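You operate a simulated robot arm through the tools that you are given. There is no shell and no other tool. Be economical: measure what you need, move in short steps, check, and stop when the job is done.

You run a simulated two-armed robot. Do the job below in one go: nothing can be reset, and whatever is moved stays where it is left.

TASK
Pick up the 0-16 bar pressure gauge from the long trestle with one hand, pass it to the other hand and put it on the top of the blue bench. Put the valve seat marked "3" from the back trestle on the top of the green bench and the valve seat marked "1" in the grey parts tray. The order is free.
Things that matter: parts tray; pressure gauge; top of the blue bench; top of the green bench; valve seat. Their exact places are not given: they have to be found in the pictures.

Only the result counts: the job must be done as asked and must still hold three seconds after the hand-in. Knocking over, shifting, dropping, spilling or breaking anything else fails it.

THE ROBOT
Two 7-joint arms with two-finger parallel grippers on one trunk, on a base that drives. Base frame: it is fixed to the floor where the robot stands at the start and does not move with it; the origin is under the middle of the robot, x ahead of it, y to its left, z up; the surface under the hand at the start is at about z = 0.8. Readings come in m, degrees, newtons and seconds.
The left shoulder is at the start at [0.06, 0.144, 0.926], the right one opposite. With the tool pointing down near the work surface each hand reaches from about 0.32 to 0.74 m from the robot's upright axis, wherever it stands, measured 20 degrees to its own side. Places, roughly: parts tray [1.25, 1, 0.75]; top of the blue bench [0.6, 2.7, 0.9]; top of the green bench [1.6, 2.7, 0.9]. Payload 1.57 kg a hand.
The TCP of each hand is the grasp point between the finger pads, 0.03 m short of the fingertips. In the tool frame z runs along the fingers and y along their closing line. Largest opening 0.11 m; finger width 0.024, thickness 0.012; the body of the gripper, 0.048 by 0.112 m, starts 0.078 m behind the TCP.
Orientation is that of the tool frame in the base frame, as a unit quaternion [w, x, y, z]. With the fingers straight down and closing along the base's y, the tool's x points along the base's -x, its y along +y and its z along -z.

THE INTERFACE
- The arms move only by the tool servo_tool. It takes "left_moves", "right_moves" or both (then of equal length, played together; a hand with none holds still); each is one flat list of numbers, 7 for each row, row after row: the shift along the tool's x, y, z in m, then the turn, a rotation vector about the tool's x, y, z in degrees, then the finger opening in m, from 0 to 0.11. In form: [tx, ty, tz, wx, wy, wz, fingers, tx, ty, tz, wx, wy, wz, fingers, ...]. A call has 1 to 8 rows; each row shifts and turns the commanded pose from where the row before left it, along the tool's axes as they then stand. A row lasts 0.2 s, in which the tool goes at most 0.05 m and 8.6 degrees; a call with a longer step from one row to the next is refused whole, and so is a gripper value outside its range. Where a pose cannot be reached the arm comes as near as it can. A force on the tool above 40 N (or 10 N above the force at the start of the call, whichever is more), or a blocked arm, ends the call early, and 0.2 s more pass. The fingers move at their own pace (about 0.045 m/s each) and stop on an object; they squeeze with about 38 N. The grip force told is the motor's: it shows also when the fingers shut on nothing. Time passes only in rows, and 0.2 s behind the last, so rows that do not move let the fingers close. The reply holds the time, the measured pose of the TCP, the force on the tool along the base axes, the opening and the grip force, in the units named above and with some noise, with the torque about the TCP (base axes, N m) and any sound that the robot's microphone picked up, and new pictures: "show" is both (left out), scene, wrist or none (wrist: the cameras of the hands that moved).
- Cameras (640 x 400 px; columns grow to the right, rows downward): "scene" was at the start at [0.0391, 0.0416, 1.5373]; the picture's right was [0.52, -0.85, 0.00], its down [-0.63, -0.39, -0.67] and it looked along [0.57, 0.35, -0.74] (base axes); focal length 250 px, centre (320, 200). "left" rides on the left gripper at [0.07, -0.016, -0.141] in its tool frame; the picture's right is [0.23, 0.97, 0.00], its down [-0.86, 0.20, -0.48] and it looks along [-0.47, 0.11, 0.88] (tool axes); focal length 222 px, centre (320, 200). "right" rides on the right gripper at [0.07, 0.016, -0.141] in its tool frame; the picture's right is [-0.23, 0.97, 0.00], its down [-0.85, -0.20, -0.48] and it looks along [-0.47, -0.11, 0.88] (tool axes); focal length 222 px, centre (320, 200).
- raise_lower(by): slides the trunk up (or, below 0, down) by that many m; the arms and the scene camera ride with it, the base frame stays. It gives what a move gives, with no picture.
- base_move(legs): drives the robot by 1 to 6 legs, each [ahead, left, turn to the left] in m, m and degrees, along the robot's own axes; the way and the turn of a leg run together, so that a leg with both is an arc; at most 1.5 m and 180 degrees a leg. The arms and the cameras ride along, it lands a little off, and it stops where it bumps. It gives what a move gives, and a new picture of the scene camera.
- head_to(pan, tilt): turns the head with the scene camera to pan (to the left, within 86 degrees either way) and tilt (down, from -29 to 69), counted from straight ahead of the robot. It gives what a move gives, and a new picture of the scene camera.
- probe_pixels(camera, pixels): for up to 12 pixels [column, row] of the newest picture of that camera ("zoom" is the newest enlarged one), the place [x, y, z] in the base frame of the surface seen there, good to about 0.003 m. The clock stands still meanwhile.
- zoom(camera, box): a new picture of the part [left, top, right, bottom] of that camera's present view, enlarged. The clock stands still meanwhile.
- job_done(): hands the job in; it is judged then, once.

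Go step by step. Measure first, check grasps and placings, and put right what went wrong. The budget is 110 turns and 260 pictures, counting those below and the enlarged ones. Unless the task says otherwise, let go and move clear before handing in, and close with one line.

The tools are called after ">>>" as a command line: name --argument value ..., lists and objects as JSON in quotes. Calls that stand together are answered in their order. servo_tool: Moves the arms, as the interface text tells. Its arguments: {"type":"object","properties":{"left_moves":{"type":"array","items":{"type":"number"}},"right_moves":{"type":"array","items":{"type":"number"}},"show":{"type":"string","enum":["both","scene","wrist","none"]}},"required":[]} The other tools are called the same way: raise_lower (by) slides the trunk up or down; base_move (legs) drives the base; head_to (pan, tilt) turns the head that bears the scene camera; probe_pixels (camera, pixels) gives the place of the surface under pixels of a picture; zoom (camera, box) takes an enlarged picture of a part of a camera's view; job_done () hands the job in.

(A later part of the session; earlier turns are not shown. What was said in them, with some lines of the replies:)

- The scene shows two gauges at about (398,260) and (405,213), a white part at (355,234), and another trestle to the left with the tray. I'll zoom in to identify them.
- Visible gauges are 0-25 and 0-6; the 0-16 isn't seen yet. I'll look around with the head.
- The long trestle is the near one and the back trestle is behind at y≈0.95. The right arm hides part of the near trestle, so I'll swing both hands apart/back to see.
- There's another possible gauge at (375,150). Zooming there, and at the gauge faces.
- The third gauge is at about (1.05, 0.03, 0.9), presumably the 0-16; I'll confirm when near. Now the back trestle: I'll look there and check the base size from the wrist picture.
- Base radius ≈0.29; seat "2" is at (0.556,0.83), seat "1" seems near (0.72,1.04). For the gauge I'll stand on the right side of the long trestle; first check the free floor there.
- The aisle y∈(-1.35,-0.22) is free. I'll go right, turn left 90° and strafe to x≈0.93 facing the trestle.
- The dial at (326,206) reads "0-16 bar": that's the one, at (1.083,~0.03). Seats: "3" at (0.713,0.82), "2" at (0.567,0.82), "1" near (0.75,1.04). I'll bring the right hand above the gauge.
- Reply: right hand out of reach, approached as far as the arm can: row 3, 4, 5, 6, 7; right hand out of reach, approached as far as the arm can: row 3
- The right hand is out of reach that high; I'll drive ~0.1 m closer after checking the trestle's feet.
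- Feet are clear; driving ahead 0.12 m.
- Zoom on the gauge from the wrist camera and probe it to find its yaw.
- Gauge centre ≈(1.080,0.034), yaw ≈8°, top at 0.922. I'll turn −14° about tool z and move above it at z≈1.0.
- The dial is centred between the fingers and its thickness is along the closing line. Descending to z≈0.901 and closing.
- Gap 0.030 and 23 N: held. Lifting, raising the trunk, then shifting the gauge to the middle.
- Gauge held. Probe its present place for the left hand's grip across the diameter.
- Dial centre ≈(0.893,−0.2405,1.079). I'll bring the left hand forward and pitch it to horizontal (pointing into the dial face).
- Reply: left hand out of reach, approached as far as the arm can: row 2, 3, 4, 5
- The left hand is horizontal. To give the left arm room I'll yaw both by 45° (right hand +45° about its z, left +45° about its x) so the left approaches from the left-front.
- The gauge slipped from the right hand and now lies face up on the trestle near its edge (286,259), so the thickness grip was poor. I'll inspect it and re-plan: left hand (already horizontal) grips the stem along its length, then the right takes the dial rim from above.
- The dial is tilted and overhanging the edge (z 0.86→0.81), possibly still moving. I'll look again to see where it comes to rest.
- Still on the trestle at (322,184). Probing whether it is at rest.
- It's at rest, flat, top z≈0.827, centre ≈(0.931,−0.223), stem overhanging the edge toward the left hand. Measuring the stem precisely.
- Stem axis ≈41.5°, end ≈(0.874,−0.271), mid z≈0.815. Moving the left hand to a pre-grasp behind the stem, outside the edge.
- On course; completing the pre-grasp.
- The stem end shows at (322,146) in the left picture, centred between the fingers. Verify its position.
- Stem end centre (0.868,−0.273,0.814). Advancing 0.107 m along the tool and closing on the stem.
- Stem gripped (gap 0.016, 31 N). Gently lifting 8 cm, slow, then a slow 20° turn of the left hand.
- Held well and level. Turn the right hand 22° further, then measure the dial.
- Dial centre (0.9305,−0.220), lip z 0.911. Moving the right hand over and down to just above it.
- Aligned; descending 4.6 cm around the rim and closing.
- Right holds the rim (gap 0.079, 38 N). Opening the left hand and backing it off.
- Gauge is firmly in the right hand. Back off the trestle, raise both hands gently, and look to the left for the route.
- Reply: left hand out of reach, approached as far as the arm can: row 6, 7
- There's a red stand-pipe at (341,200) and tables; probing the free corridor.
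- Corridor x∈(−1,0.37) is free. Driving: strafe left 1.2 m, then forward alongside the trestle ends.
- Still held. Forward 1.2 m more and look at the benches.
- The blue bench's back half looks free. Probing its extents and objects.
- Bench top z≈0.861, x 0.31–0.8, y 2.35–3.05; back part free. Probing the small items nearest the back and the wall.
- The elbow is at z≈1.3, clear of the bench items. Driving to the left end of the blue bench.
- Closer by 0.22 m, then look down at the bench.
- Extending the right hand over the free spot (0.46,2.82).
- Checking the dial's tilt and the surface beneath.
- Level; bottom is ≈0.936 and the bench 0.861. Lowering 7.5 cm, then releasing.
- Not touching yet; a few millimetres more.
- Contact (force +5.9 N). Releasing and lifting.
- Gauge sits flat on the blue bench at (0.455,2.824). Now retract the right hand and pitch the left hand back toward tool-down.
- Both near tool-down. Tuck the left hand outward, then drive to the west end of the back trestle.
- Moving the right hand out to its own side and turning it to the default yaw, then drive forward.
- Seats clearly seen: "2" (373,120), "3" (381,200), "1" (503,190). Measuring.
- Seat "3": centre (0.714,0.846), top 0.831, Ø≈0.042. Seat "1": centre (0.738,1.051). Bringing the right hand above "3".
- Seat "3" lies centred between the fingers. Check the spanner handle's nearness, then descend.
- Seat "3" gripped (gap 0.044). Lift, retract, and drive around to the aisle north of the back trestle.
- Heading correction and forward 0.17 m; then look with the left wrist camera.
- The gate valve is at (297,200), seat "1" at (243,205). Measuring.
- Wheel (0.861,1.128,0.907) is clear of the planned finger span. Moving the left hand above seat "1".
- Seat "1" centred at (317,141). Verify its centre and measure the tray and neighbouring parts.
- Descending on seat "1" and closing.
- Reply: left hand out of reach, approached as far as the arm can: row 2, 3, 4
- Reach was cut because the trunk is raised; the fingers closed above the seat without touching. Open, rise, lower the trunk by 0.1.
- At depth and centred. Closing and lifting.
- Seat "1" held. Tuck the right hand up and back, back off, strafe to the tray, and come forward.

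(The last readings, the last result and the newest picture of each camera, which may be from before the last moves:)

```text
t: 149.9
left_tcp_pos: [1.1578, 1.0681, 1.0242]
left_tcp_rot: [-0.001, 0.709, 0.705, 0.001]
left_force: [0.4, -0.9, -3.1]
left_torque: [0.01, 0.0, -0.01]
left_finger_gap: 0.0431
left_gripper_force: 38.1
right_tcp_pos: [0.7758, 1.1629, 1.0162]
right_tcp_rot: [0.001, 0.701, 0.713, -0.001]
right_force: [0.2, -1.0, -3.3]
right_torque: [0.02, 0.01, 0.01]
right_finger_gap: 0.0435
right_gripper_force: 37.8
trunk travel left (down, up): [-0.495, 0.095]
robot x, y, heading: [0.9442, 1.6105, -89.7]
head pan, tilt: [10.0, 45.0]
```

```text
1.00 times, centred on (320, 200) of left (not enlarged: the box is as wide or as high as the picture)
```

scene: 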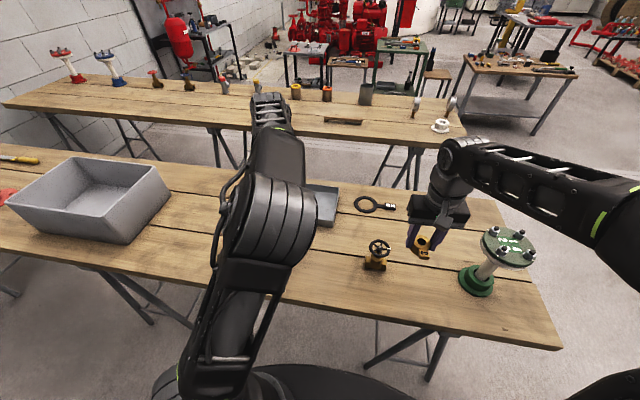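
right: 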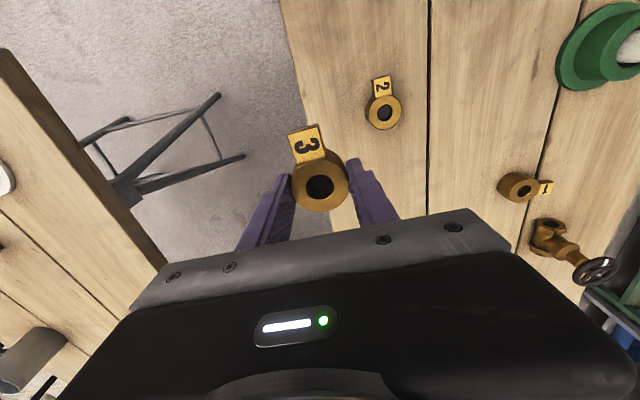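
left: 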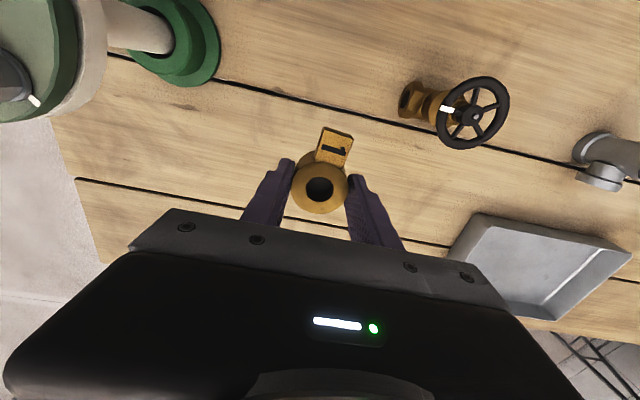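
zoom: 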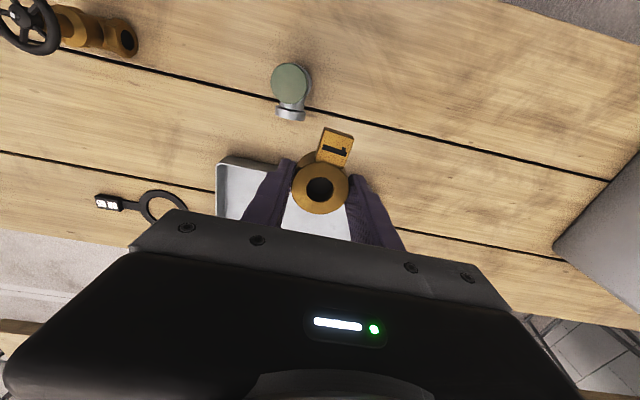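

Drive 4 cm closer, then put the hand over the tray centre.

>>> base_move --legs '[[0.045, 0, 0]]'

>>> servo_tool --left_moves '[-0.03, -0.002, 0.0, 0, 0, 0, 0.02, -0.03, -0.002, 0.02, 0, 0, 0, 0.02, -0.03, -0.002, 0.02, 0, 0, 0, 0.02, -0.025, -0.002, 0.02, 0, 0, 0, 0.02, 0, 0, 0.02, 0, 0, 0, 0.02]' --show "both"

```text
t: 150.8
left_tcp_pos: [1.1567, 1.0219, 1.0238]
left_tcp_rot: [-0.001, 0.709, 0.705, 0.0]
left_force: [-0.7, -1.4, -3.3]
left_torque: [0.05, 0.02, 0.02]
left_finger_gap: 0.0432
left_gripper_force: 38.3
right_tcp_pos: [0.7754, 1.1175, 1.0142]
right_tcp_rot: [0.001, 0.701, 0.714, -0.001]
right_force: [0.9, 0.0, -1.9]
right_torque: [0.01, -0.03, 0.02]
right_finger_gap: 0.0434
right_gripper_force: 38.1
trunk travel left (down, up): [-0.495, 0.095]
robot x, y, heading: [0.9435, 1.5661, -90.0]
head pan, tilt: [10.0, 45.0]
```

scene: 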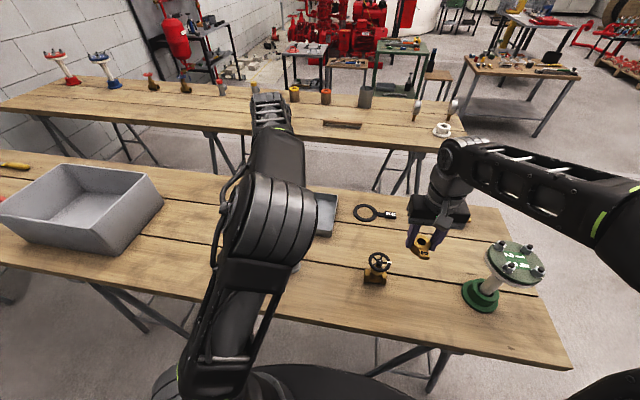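

```text
t: 152.0
left_tcp_pos: [1.1199, 0.9851, 0.94]
left_tcp_rot: [0.0, 0.709, 0.705, 0.0]
left_force: [0.2, 0.4, -2.4]
left_torque: [-0.01, -0.01, 0.01]
left_finger_gap: 0.0432
left_gripper_force: 37.5
left hand out of reach, approached as far as the arm can: row 1, 2, 3, 4
right_tcp_pos: [0.776, 1.1202, 1.0162]
right_tcp_rot: [0.002, 0.701, 0.713, -0.002]
right_force: [-0.8, 0.2, -2.2]
right_torque: [-0.02, 0.0, 0.02]
right_finger_gap: 0.0434
right_gripper_force: 37.7
trunk travel left (down, up): [-0.495, 0.095]
robot x, y, heading: [0.9434, 1.5668, -90.0]
head pan, tilt: [10.0, 45.0]
```

scene: 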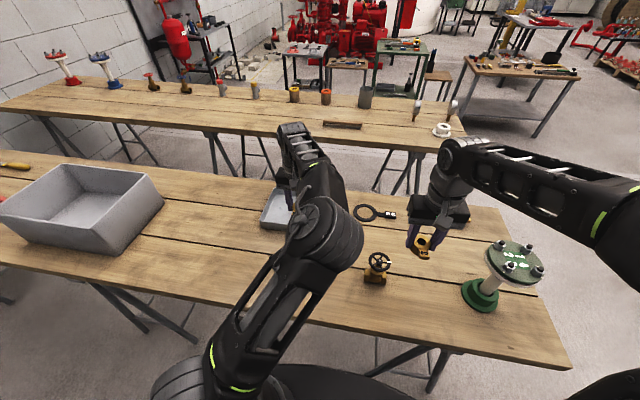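
left: 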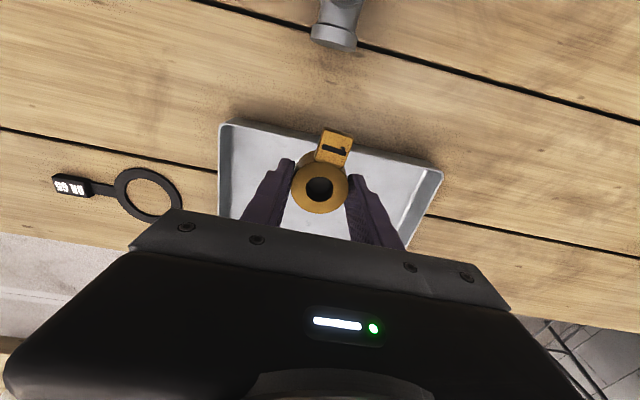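

At z 0.94; continue inward while lowering to ~0.895 (seat bottom above the rim).

>>> servo_tool --left_moves '[-0.02, 0.005, 0.015, 0, 0, 0, 0.02, -0.02, 0.005, 0.015, 0, 0, 0, 0.02, -0.02, 0.005, 0.015, 0, 0, 0, 0.02, 0, 0, 0, 0, 0, 0, 0.02]' --show "wrist"

```text
t: 153.0
left_tcp_pos: [1.1072, 0.9813, 0.8986]
left_tcp_rot: [0.001, 0.709, 0.705, 0.0]
left_force: [0.3, -0.5, -1.8]
left_torque: [-0.01, 0.01, 0.0]
left_finger_gap: 0.0431
left_gripper_force: 38.1
left hand out of reach, approached as far as the arm can: row 1, 2, 3
right_tcp_pos: [0.7765, 1.1188, 1.0167]
right_tcp_rot: [0.001, 0.701, 0.713, -0.002]
right_force: [0.8, 0.6, -2.9]
right_torque: [-0.01, 0.0, 0.0]
right_finger_gap: 0.043
right_gripper_force: 37.6
trunk travel left (down, up): [-0.495, 0.095]
robot x, y, heading: [0.9412, 1.5652, -89.9]
head pan, tilt: [10.0, 45.0]
```

left: 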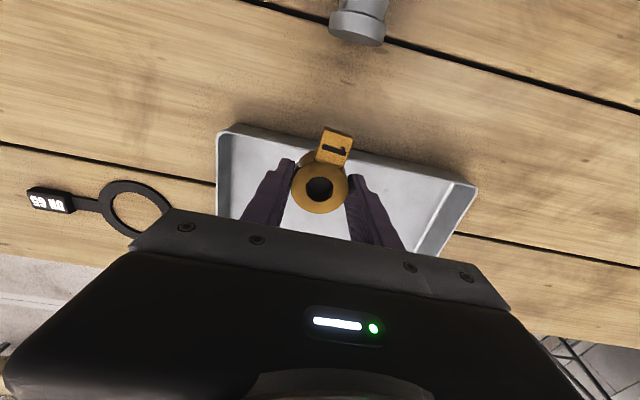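

The left arm is limited here, so I'll use the base: strafe left 0.04 and forward 0.07 (base just under the table edge, feet clear by ~4 cm).

>>> base_move --legs '[[0, 0.045, 0], [0.068, 0, 0]]'

>>> zoom --camera "left" --box '[0, 0, 639, 399]'

```text
t: 154.5
left_tcp_pos: [1.1513, 0.9145, 0.8976]
left_tcp_rot: [0.0, 0.709, 0.705, 0.0]
left_force: [-0.9, -0.5, -2.9]
left_torque: [0.05, 0.01, -0.03]
left_finger_gap: 0.0433
left_gripper_force: 38.2
right_tcp_pos: [0.8219, 1.0527, 1.0154]
right_tcp_rot: [0.001, 0.701, 0.713, -0.001]
right_force: [-0.5, -0.6, -3.4]
right_torque: [0.03, -0.04, 0.01]
right_finger_gap: 0.0432
right_gripper_force: 38.0
trunk travel left (down, up): [-0.495, 0.095]
robot x, y, heading: [0.9887, 1.4986, -89.7]
head pan, tilt: [10.0, 45.0]
```

scene: 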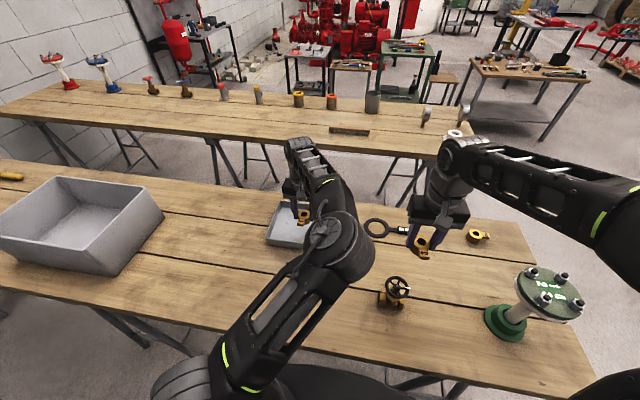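

```text
1.00 times, centred on (320, 200) of left (not enlarged: the box is as wide or as high as the picture)
```

zoom: 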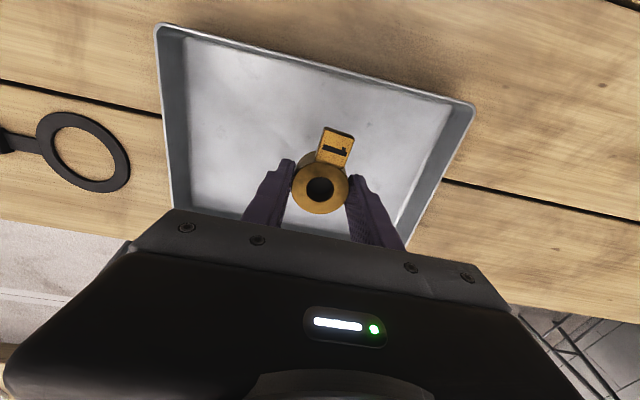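

Over the tray centre. Lower straight down with the trunk.

>>> raise_lower --by -0.05

>>> zoom --camera "left" --box '[0, 0, 639, 399]'

```text
t: 155.5
left_tcp_pos: [1.1508, 0.9158, 0.849]
left_tcp_rot: [0.001, 0.709, 0.705, 0.0]
left_force: [0.5, 0.2, -2.6]
left_torque: [-0.02, -0.01, -0.01]
left_finger_gap: 0.0432
left_gripper_force: 38.0
right_tcp_pos: [0.8206, 1.0533, 0.9655]
right_tcp_rot: [0.002, 0.7, 0.714, -0.003]
right_force: [-0.5, 0.2, -2.6]
right_torque: [-0.01, 0.0, 0.0]
right_finger_gap: 0.0433
right_gripper_force: 38.2
trunk travel left (down, up): [-0.445, 0.145]
robot x, y, heading: [0.9849, 1.4993, -89.8]
head pan, tilt: [10.0, 45.0]
```

```text
1.00 times, centred on (320, 200) of left (not enlarged: the box is as wide or as high as the picture)
```

zoom: 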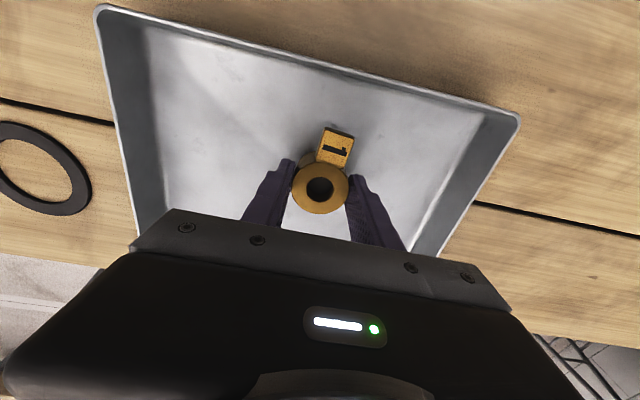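

About 8 mm to go.

>>> raise_lower --by -0.008

```text
t: 156.0
left_tcp_pos: [1.1508, 0.9144, 0.8425]
left_tcp_rot: [0.001, 0.71, 0.705, 0.0]
left_force: [0.3, -0.4, 5.8]
left_torque: [0.11, 0.11, 0.0]
left_finger_gap: 0.0431
left_gripper_force: 37.6
right_tcp_pos: [0.8213, 1.0537, 0.9583]
right_tcp_rot: [0.002, 0.701, 0.713, -0.001]
right_force: [-0.2, -0.1, -2.9]
right_torque: [-0.03, 0.0, 0.0]
right_finger_gap: 0.043
right_gripper_force: 37.5
trunk travel left (down, up): [-0.437, 0.153]
robot x, y, heading: [0.989, 1.5013, -89.7]
head pan, tilt: [10.0, 45.0]
```

Contact (+5.8 N). Open the left fingers, then raise the trunk.

>>> servo_tool --left_moves '[0, 0, 0, 0, 0, 0, 0.055, 0, 0, 0, 0, 0, 0, 0.07, 0, 0, 0, 0, 0, 0, 0.08, 0, 0, 0, 0, 0, 0, 0.08]' --show "none"

>>> raise_lower --by 0.15

>>> zoom --camera "left" --box '[0, 0, 639, 399]'

```text
t: 157.0
left_tcp_pos: [1.1508, 0.9158, 0.8408]
left_tcp_rot: [0.001, 0.709, 0.705, -0.001]
left_force: [0.2, -0.1, 0.1]
left_torque: [0.02, -0.03, -0.01]
left_finger_gap: 0.0802
left_gripper_force: 0.1
right_tcp_pos: [0.8207, 1.0531, 0.9584]
right_tcp_rot: [0.002, 0.7, 0.714, -0.001]
right_force: [0.0, -0.2, -3.4]
right_torque: [0.02, -0.01, 0.03]
right_finger_gap: 0.0433
right_gripper_force: 37.7
trunk travel left (down, up): [-0.437, 0.153]
robot x, y, heading: [0.986, 1.4993, -89.9]
head pan, tilt: [10.0, 45.0]
```

```text
t: 158.8
left_tcp_pos: [1.1516, 0.9151, 0.9916]
left_tcp_rot: [0.001, 0.709, 0.705, -0.001]
left_force: [0.0, -0.8, -0.3]
left_torque: [-0.01, 0.0, 0.04]
left_finger_gap: 0.0801
left_gripper_force: 0.1
right_tcp_pos: [0.8207, 1.0543, 1.1076]
right_tcp_rot: [0.001, 0.701, 0.713, -0.002]
right_force: [0.0, 0.0, -2.6]
right_torque: [-0.04, 0.03, -0.01]
right_finger_gap: 0.0432
right_gripper_force: 38.1
trunk travel left (down, up): [-0.587, 0.003]
robot x, y, heading: [0.9872, 1.4985, -90.2]
head pan, tilt: [10.0, 45.0]
```

```text
1.00 times, centred on (320, 200) of left (not enlarged: the box is as wide or as high as the picture)
```

zoom: 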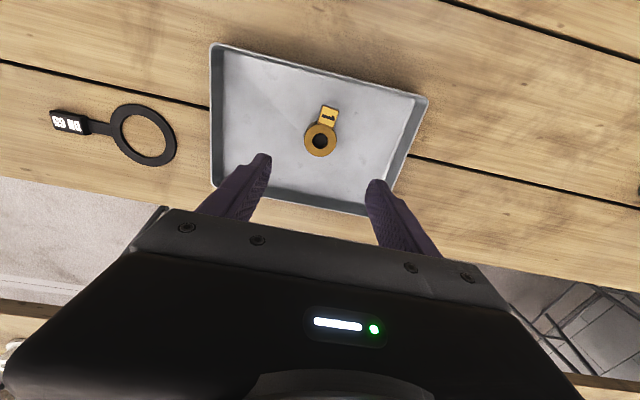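

Seat "1" lies in the tray. Tuck the left hand up/back, back off, and turn toward the green bench.

>>> servo_tool --left_moves '[0, 0, -0.04, 0, 0, 0, 0.08, 0, 0, -0.04, 0, 0, 0, 0.08, 0.04, 0, -0.02, 0, 0, 0, 0.08, 0.045, 0, 0, 0, 0, 0, 0.08, 0.045, 0, 0, 0, 0, 0, 0.08, 0.04, 0, 0, 0, 0, 0, 0.08]' --show "none"

>>> base_move --legs '[[-0.26, 0, 0], [0, 0, 90], [0, 0, 90]]'

>>> head_to --pan 0 --tilt 35

```text
t: 160.2
left_tcp_pos: [1.1507, 1.0846, 1.0942]
left_tcp_rot: [0.0, 0.709, 0.705, 0.0]
left_force: [-0.3, 0.0, -0.1]
left_torque: [0.0, 0.02, -0.03]
left_finger_gap: 0.0801
left_gripper_force: 0.0
right_tcp_pos: [0.8204, 1.0535, 1.1085]
right_tcp_rot: [0.002, 0.7, 0.714, -0.002]
right_force: [-0.4, 0.1, -3.0]
right_torque: [-0.03, 0.01, -0.04]
right_finger_gap: 0.0433
right_gripper_force: 37.7
trunk travel left (down, up): [-0.587, 0.003]
robot x, y, heading: [0.9885, 1.5022, -89.9]
head pan, tilt: [10.0, 45.0]
```

```text
t: 169.8
left_tcp_pos: [0.8188, 2.1787, 1.0933]
left_tcp_rot: [-0.001, 0.711, -0.703, 0.0]
left_force: [-0.4, -0.8, 0.1]
left_torque: [0.0, 0.02, 0.03]
left_finger_gap: 0.0801
left_gripper_force: 0.0
right_tcp_pos: [1.1479, 2.2137, 1.1076]
right_tcp_rot: [-0.003, 0.719, -0.695, -0.002]
right_force: [0.2, -0.5, -3.1]
right_torque: [0.01, -0.01, 0.01]
right_finger_gap: 0.0431
right_gripper_force: 38.1
trunk travel left (down, up): [-0.587, 0.003]
robot x, y, heading: [0.9874, 1.7686, 91.1]
head pan, tilt: [10.0, 45.0]
```

scene: 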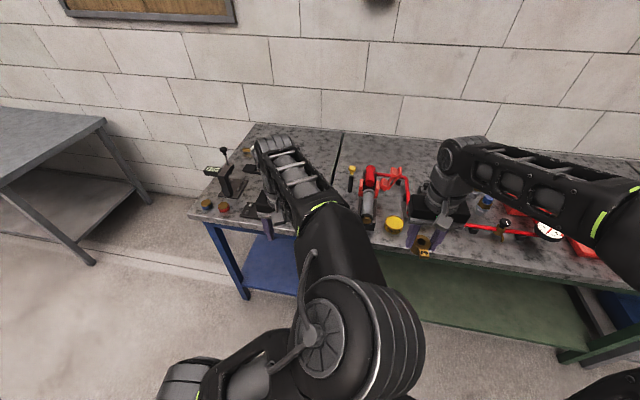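

```text
t: 170.5
left_tcp_pos: [0.8179, 2.1784, 1.0937]
left_tcp_rot: [0.0, 0.711, -0.703, 0.0]
left_force: [-0.6, -0.3, 0.0]
left_torque: [0.02, 0.01, 0.02]
left_finger_gap: 0.08
left_gripper_force: 0.1
right_tcp_pos: [1.1472, 2.2134, 1.1095]
right_tcp_rot: [-0.002, 0.72, -0.694, -0.002]
right_force: [-0.5, 0.2, -3.2]
right_torque: [0.01, 0.02, -0.01]
right_finger_gap: 0.0431
right_gripper_force: 38.0
trunk travel left (down, up): [-0.587, 0.003]
robot x, y, heading: [0.9859, 1.7667, 91.1]
head pan, tilt: [0.0, 35.0]
```

scene: 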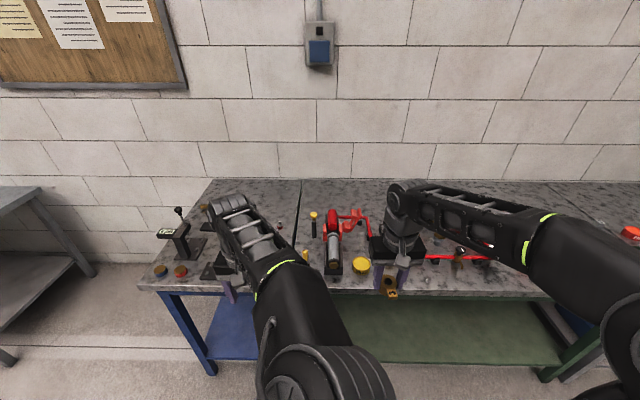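

Strafe right to get a view of the whole green bench.

>>> base_move --legs '[[0, -0.55, -1.1]]'

>>> zoom --camera "scene" --box '[0, 120, 400, 370]'

>>> zoom --camera "right" --box '[0, 0, 639, 399]'

```text
t: 173.7
left_tcp_pos: [1.3874, 2.1871, 1.0935]
left_tcp_rot: [0.0, -0.705, 0.709, 0.002]
left_force: [0.0, -0.5, 0.6]
left_torque: [0.0, 0.01, 0.01]
left_finger_gap: 0.08
left_gripper_force: 0.1
right_tcp_pos: [1.7165, 2.2164, 1.1078]
right_tcp_rot: [-0.002, 0.713, -0.701, -0.002]
right_force: [-0.3, -0.6, -2.1]
right_torque: [0.0, 0.03, -0.01]
right_finger_gap: 0.0433
right_gripper_force: 37.6
trunk travel left (down, up): [-0.587, 0.003]
robot x, y, heading: [1.5463, 1.7713, 89.9]
head pan, tilt: [0.0, 35.0]
```

scene: 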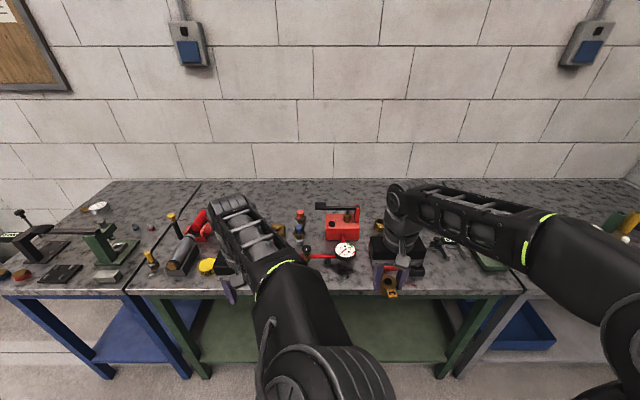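

```text
1.60 times, centred on (200, 245) of scene
```

zoom: 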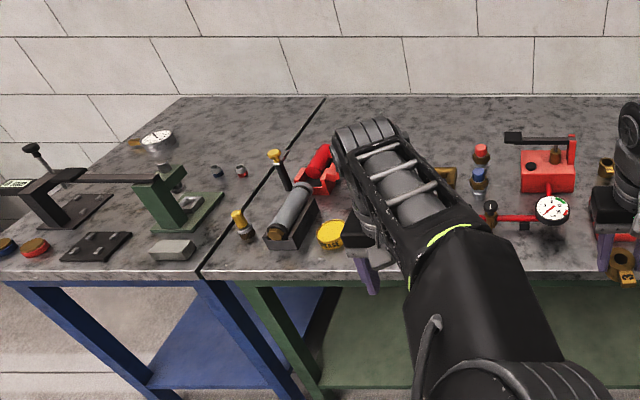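

```text
1.00 times, centred on (320, 200) of right (not enlarged: the box is as wide or as high as the picture)
```

zoom: 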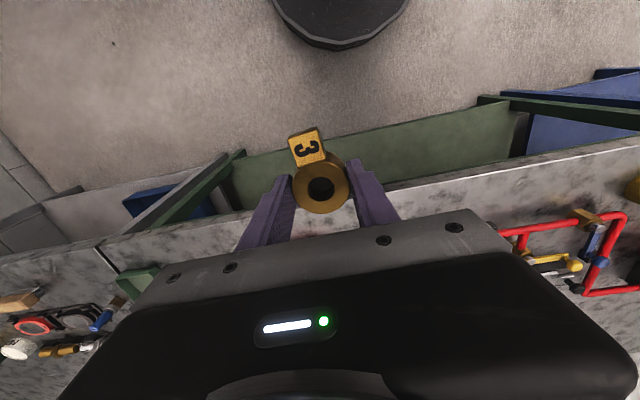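

Probing the free front strip of the green bench around (345,275).

>>> probe_pixels --camera "scene" --pixels '[[345, 292], [345, 275], [345, 265], [340, 258], [310, 270], [320, 258], [440, 275], [440, 255], [480, 275], [360, 210], [300, 270], [523, 285]]'

>>> zoom --camera "scene" --box '[280, 180, 560, 310]'

```text
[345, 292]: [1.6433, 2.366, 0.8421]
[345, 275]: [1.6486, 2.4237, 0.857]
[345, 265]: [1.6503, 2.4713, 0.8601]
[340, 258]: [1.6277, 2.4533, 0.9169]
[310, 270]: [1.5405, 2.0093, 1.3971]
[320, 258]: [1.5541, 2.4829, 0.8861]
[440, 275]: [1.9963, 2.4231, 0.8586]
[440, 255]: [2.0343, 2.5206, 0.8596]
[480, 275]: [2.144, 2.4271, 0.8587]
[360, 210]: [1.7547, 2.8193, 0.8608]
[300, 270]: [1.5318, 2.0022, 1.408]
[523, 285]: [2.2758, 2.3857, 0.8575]
```

```text
2.29 times, centred on (420, 245) of scene
```

zoom: 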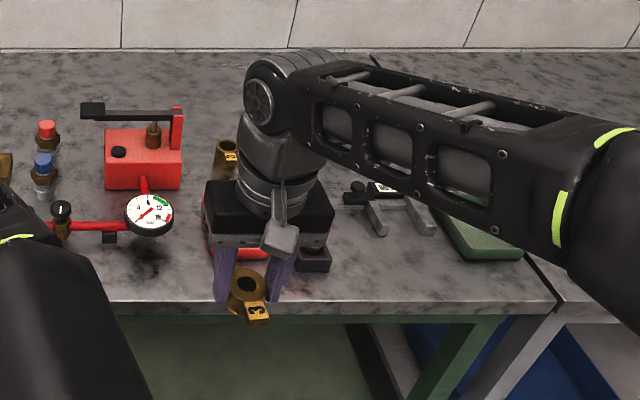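

A free patch lies around (2.05,2.425). Strafe right 0.335 and view it with the wrist camera.

>>> base_move --legs '[[0, -0.335, 0], [0.06, 0, 0]]'

>>> zoom --camera "right" --box '[0, 0, 639, 399]'

```text
t: 176.4
left_tcp_pos: [1.7196, 2.2478, 1.0919]
left_tcp_rot: [0.0, -0.703, 0.711, 0.0]
left_force: [0.0, 0.0, -0.9]
left_torque: [-0.02, 0.02, 0.03]
left_finger_gap: 0.0801
left_gripper_force: 0.0
right_tcp_pos: [2.0488, 2.2741, 1.1085]
right_tcp_rot: [-0.001, 0.711, -0.704, -0.001]
right_force: [-0.5, 0.2, -2.9]
right_torque: [-0.04, 0.01, 0.0]
right_finger_gap: 0.0432
right_gripper_force: 37.9
trunk travel left (down, up): [-0.587, 0.003]
robot x, y, heading: [1.8803, 1.8309, 89.4]
head pan, tilt: [0.0, 35.0]
```

scene: 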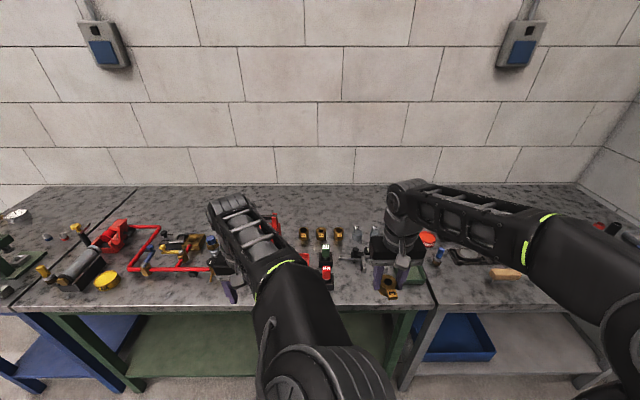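

```text
1.00 times, centred on (320, 200) of right (not enlarged: the box is as wide or as high as the picture)
```

zoom: 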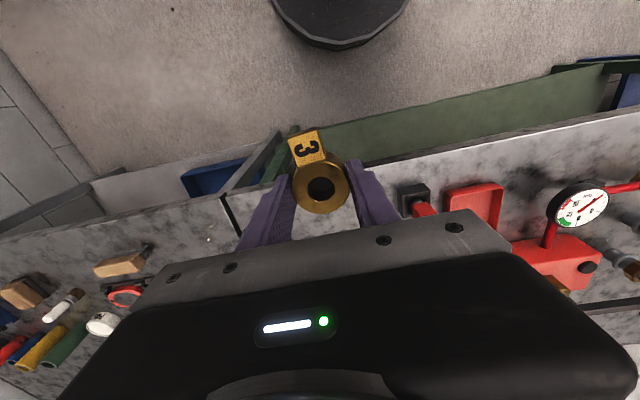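

Zoom on the destination.

>>> zoom --camera "scene" --box '[290, 215, 450, 315]'

>>> probe_pixels --camera "scene" --pixels '[[360, 280], [360, 268], [360, 288], [345, 262], [350, 272], [326, 275], [335, 285], [415, 275], [430, 285], [405, 300]]'

```text
4.00 times, centred on (370, 265) of scene
```

zoom: 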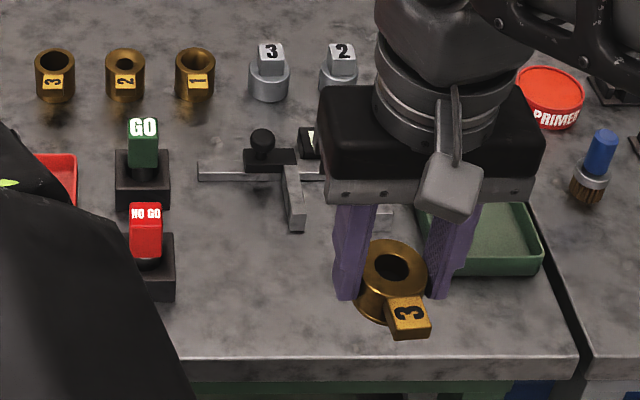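

```text
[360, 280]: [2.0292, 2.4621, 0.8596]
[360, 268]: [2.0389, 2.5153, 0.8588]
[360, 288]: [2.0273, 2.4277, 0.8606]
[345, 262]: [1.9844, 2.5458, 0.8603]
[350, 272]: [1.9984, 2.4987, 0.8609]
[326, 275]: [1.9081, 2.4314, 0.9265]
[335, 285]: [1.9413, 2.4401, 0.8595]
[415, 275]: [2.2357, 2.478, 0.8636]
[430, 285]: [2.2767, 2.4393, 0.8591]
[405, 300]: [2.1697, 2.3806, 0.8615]
```

Free patch confirmed. Move over (2.05,2.43) and descend to ~1 cm above.

>>> servo_tool --right_moves '[-0.03, 0, 0.01, 0, 0, 0, 0.02, -0.042, 0, 0.02, 0, 0, 0, 0.02, -0.042, 0, 0.02, 0, 0, 0, 0.02, -0.042, 0, 0.02, 0, 0, 0, 0.02, 0, 0, 0.04, 0, 0, 0, 0.02, 0, 0, 0.045, 0, 0, 0, 0.02, 0, 0, 0.04, 0, 0, 0, 0.02]' --show "both"

```text
t: 178.1
left_tcp_pos: [1.7199, 2.2473, 1.0936]
left_tcp_rot: [0.0, -0.703, 0.711, 0.001]
left_force: [-1.0, 0.1, -0.2]
left_torque: [0.03, 0.0, 0.01]
left_finger_gap: 0.0802
left_gripper_force: 0.0
right_tcp_pos: [2.0474, 2.4313, 0.9121]
right_tcp_rot: [-0.002, 0.71, -0.704, -0.001]
right_force: [-1.0, -0.3, -3.1]
right_torque: [0.04, -0.01, 0.02]
right_finger_gap: 0.043
right_gripper_force: 37.8
trunk travel left (down, up): [-0.587, 0.003]
robot x, y, heading: [1.8797, 1.8278, 89.9]
head pan, tilt: [0.0, 35.0]
```

scene: 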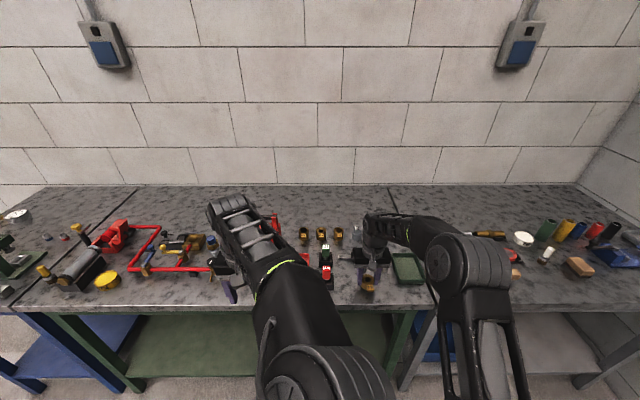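
right: 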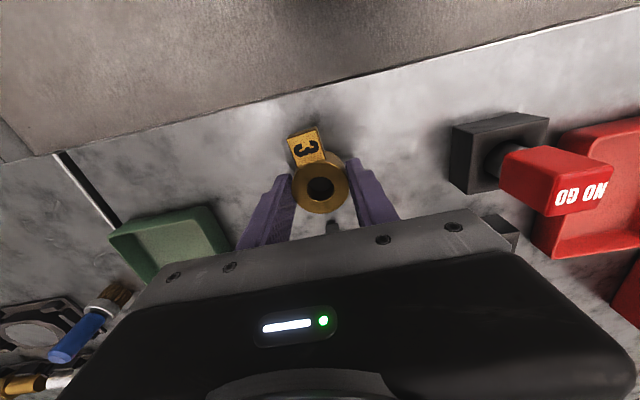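

Over the free patch. Lowering the last ~15 mm.

>>> servo_tool --right_moves '[0, 0, 0.008, 0, 0, 0, 0.02, 0, 0, 0.005, 0, 0, 0, 0.02, 0, 0, 0.003, 0, 0, 0, 0.02, 0, 0, 0, 0, 0, 0, 0.02]' --show "none"

```text
t: 179.1
left_tcp_pos: [1.7198, 2.2463, 1.0949]
left_tcp_rot: [0.001, -0.703, 0.711, 0.001]
left_force: [-0.1, 0.2, 1.0]
left_torque: [-0.01, 0.0, 0.0]
left_finger_gap: 0.0802
left_gripper_force: 0.0
right_tcp_pos: [2.0476, 2.4302, 0.8987]
right_tcp_rot: [-0.004, 0.71, -0.704, -0.003]
right_force: [2.7, -0.1, 13.5]
right_torque: [-0.26, -0.01, 0.03]
right_finger_gap: 0.0431
right_gripper_force: 37.8
trunk travel left (down, up): [-0.587, 0.003]
robot x, y, heading: [1.8766, 1.8297, 89.5]
head pan, tilt: [0.0, 35.0]
```

Firm contact (13.5 N). Ease 1 mm, open to 0.075 and lift.

>>> servo_tool --right_moves '[0, 0, -0.001, 0, 0, 0, 0.05, 0, 0, 0, 0, 0, 0, 0.065, 0, 0, 0, 0, 0, 0, 0.075, 0, 0, 0, 0, 0, 0, 0.075, 0, 0, -0.025, 0, 0, 0, 0.075, 0, 0, -0.04, 0, 0, 0, 0.075, 0, 0, -0.045, 0, 0, 0, 0.075, 0.03, 0, -0.03, 0, 0, 0, 0.075]' --show "both"

```text
t: 180.8
left_tcp_pos: [1.7194, 2.244, 1.0941]
left_tcp_rot: [0.001, -0.703, 0.712, 0.001]
left_force: [-0.3, 0.2, 0.1]
left_torque: [0.01, 0.02, 0.0]
left_finger_gap: 0.0799
left_gripper_force: 0.1
right_tcp_pos: [2.0469, 2.3975, 1.042]
right_tcp_rot: [-0.002, 0.71, -0.704, -0.002]
right_force: [0.1, -0.5, 0.1]
right_torque: [0.02, 0.02, -0.01]
right_finger_gap: 0.075
right_gripper_force: 0.1
trunk travel left (down, up): [-0.587, 0.003]
robot x, y, heading: [1.8792, 1.8288, 89.6]
head pan, tilt: [0.0, 35.0]
```

scene: 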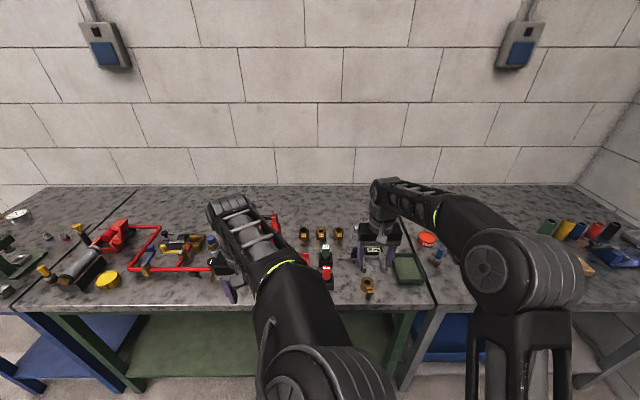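
right: 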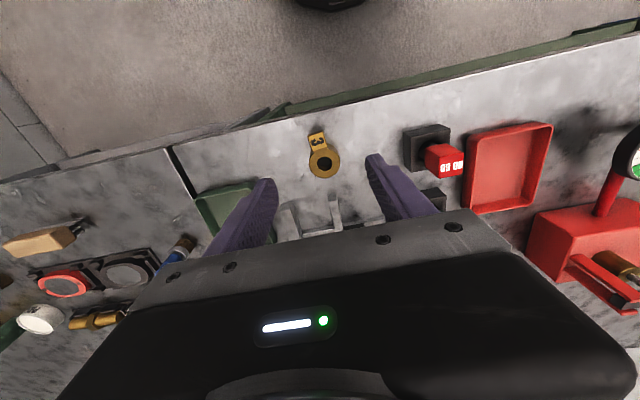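

Seat "3" rests on the green bench. Back the robot clear and take a last look.

>>> base_move --legs '[[-0.22, 0, 0]]'

>>> head_to --pan 20 --tilt 30

>>> zoom --camera "scene" --box '[0, 150, 400, 330]'

```text
t: 182.5
left_tcp_pos: [1.7169, 2.0228, 1.0933]
left_tcp_rot: [0.0, -0.704, 0.711, 0.0]
left_force: [0.1, -0.1, 0.6]
left_torque: [0.05, 0.04, 0.0]
left_finger_gap: 0.0798
left_gripper_force: 0.1
right_tcp_pos: [2.043, 2.1777, 1.0419]
right_tcp_rot: [-0.001, 0.712, -0.702, -0.002]
right_force: [0.2, -0.9, 0.1]
right_torque: [-0.01, -0.01, 0.03]
right_finger_gap: 0.0751
right_gripper_force: 0.1
trunk travel left (down, up): [-0.587, 0.003]
robot x, y, heading: [1.8794, 1.6054, 89.9]
head pan, tilt: [0.0, 35.0]
```

scene: 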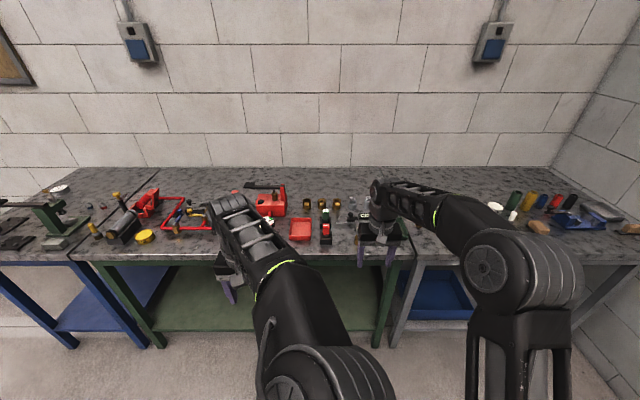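

```text
t: 183.4
left_tcp_pos: [1.716, 2.0243, 1.093]
left_tcp_rot: [0.001, -0.705, 0.709, 0.0]
left_force: [0.2, 0.4, 0.1]
left_torque: [0.05, 0.02, 0.0]
left_finger_gap: 0.0799
left_gripper_force: 0.0
right_tcp_pos: [2.0433, 2.179, 1.0421]
right_tcp_rot: [-0.002, 0.712, -0.702, -0.002]
right_force: [-0.1, -0.3, -0.3]
right_torque: [0.0, -0.01, -0.01]
right_finger_gap: 0.0751
right_gripper_force: 0.0
trunk travel left (down, up): [-0.587, 0.003]
robot x, y, heading: [1.8794, 1.6066, 89.9]
head pan, tilt: [20.0, 30.0]
```

scene: 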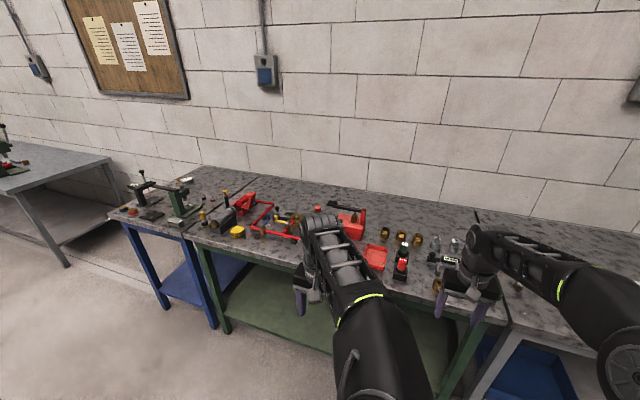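

```text
1.60 times, centred on (200, 240) of scene
```

zoom: 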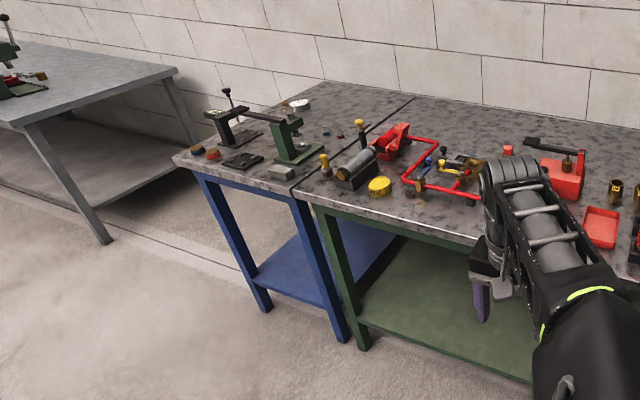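

The gauge still lies on the blue bench at about (298,103) in the zoom. Seat "3" is on the green bench, seat "1" is in the tray, and both hands are empty and clear, so I'm handing in.

>>> job_done

```text
The job is handed in.
```

The job is handed in: the 0-16 bar gauge lies flat, face up, on the blue bench, valve seat "3" is on the green bench and valve seat "1" is in the grey parts tray. One slip on the way: the gauge fell about 0.25 m onto the long trestle before the hand-to-hand pass. It looked undamaged, so I picked it up with the left hand, passed it to the right hand and placed it.
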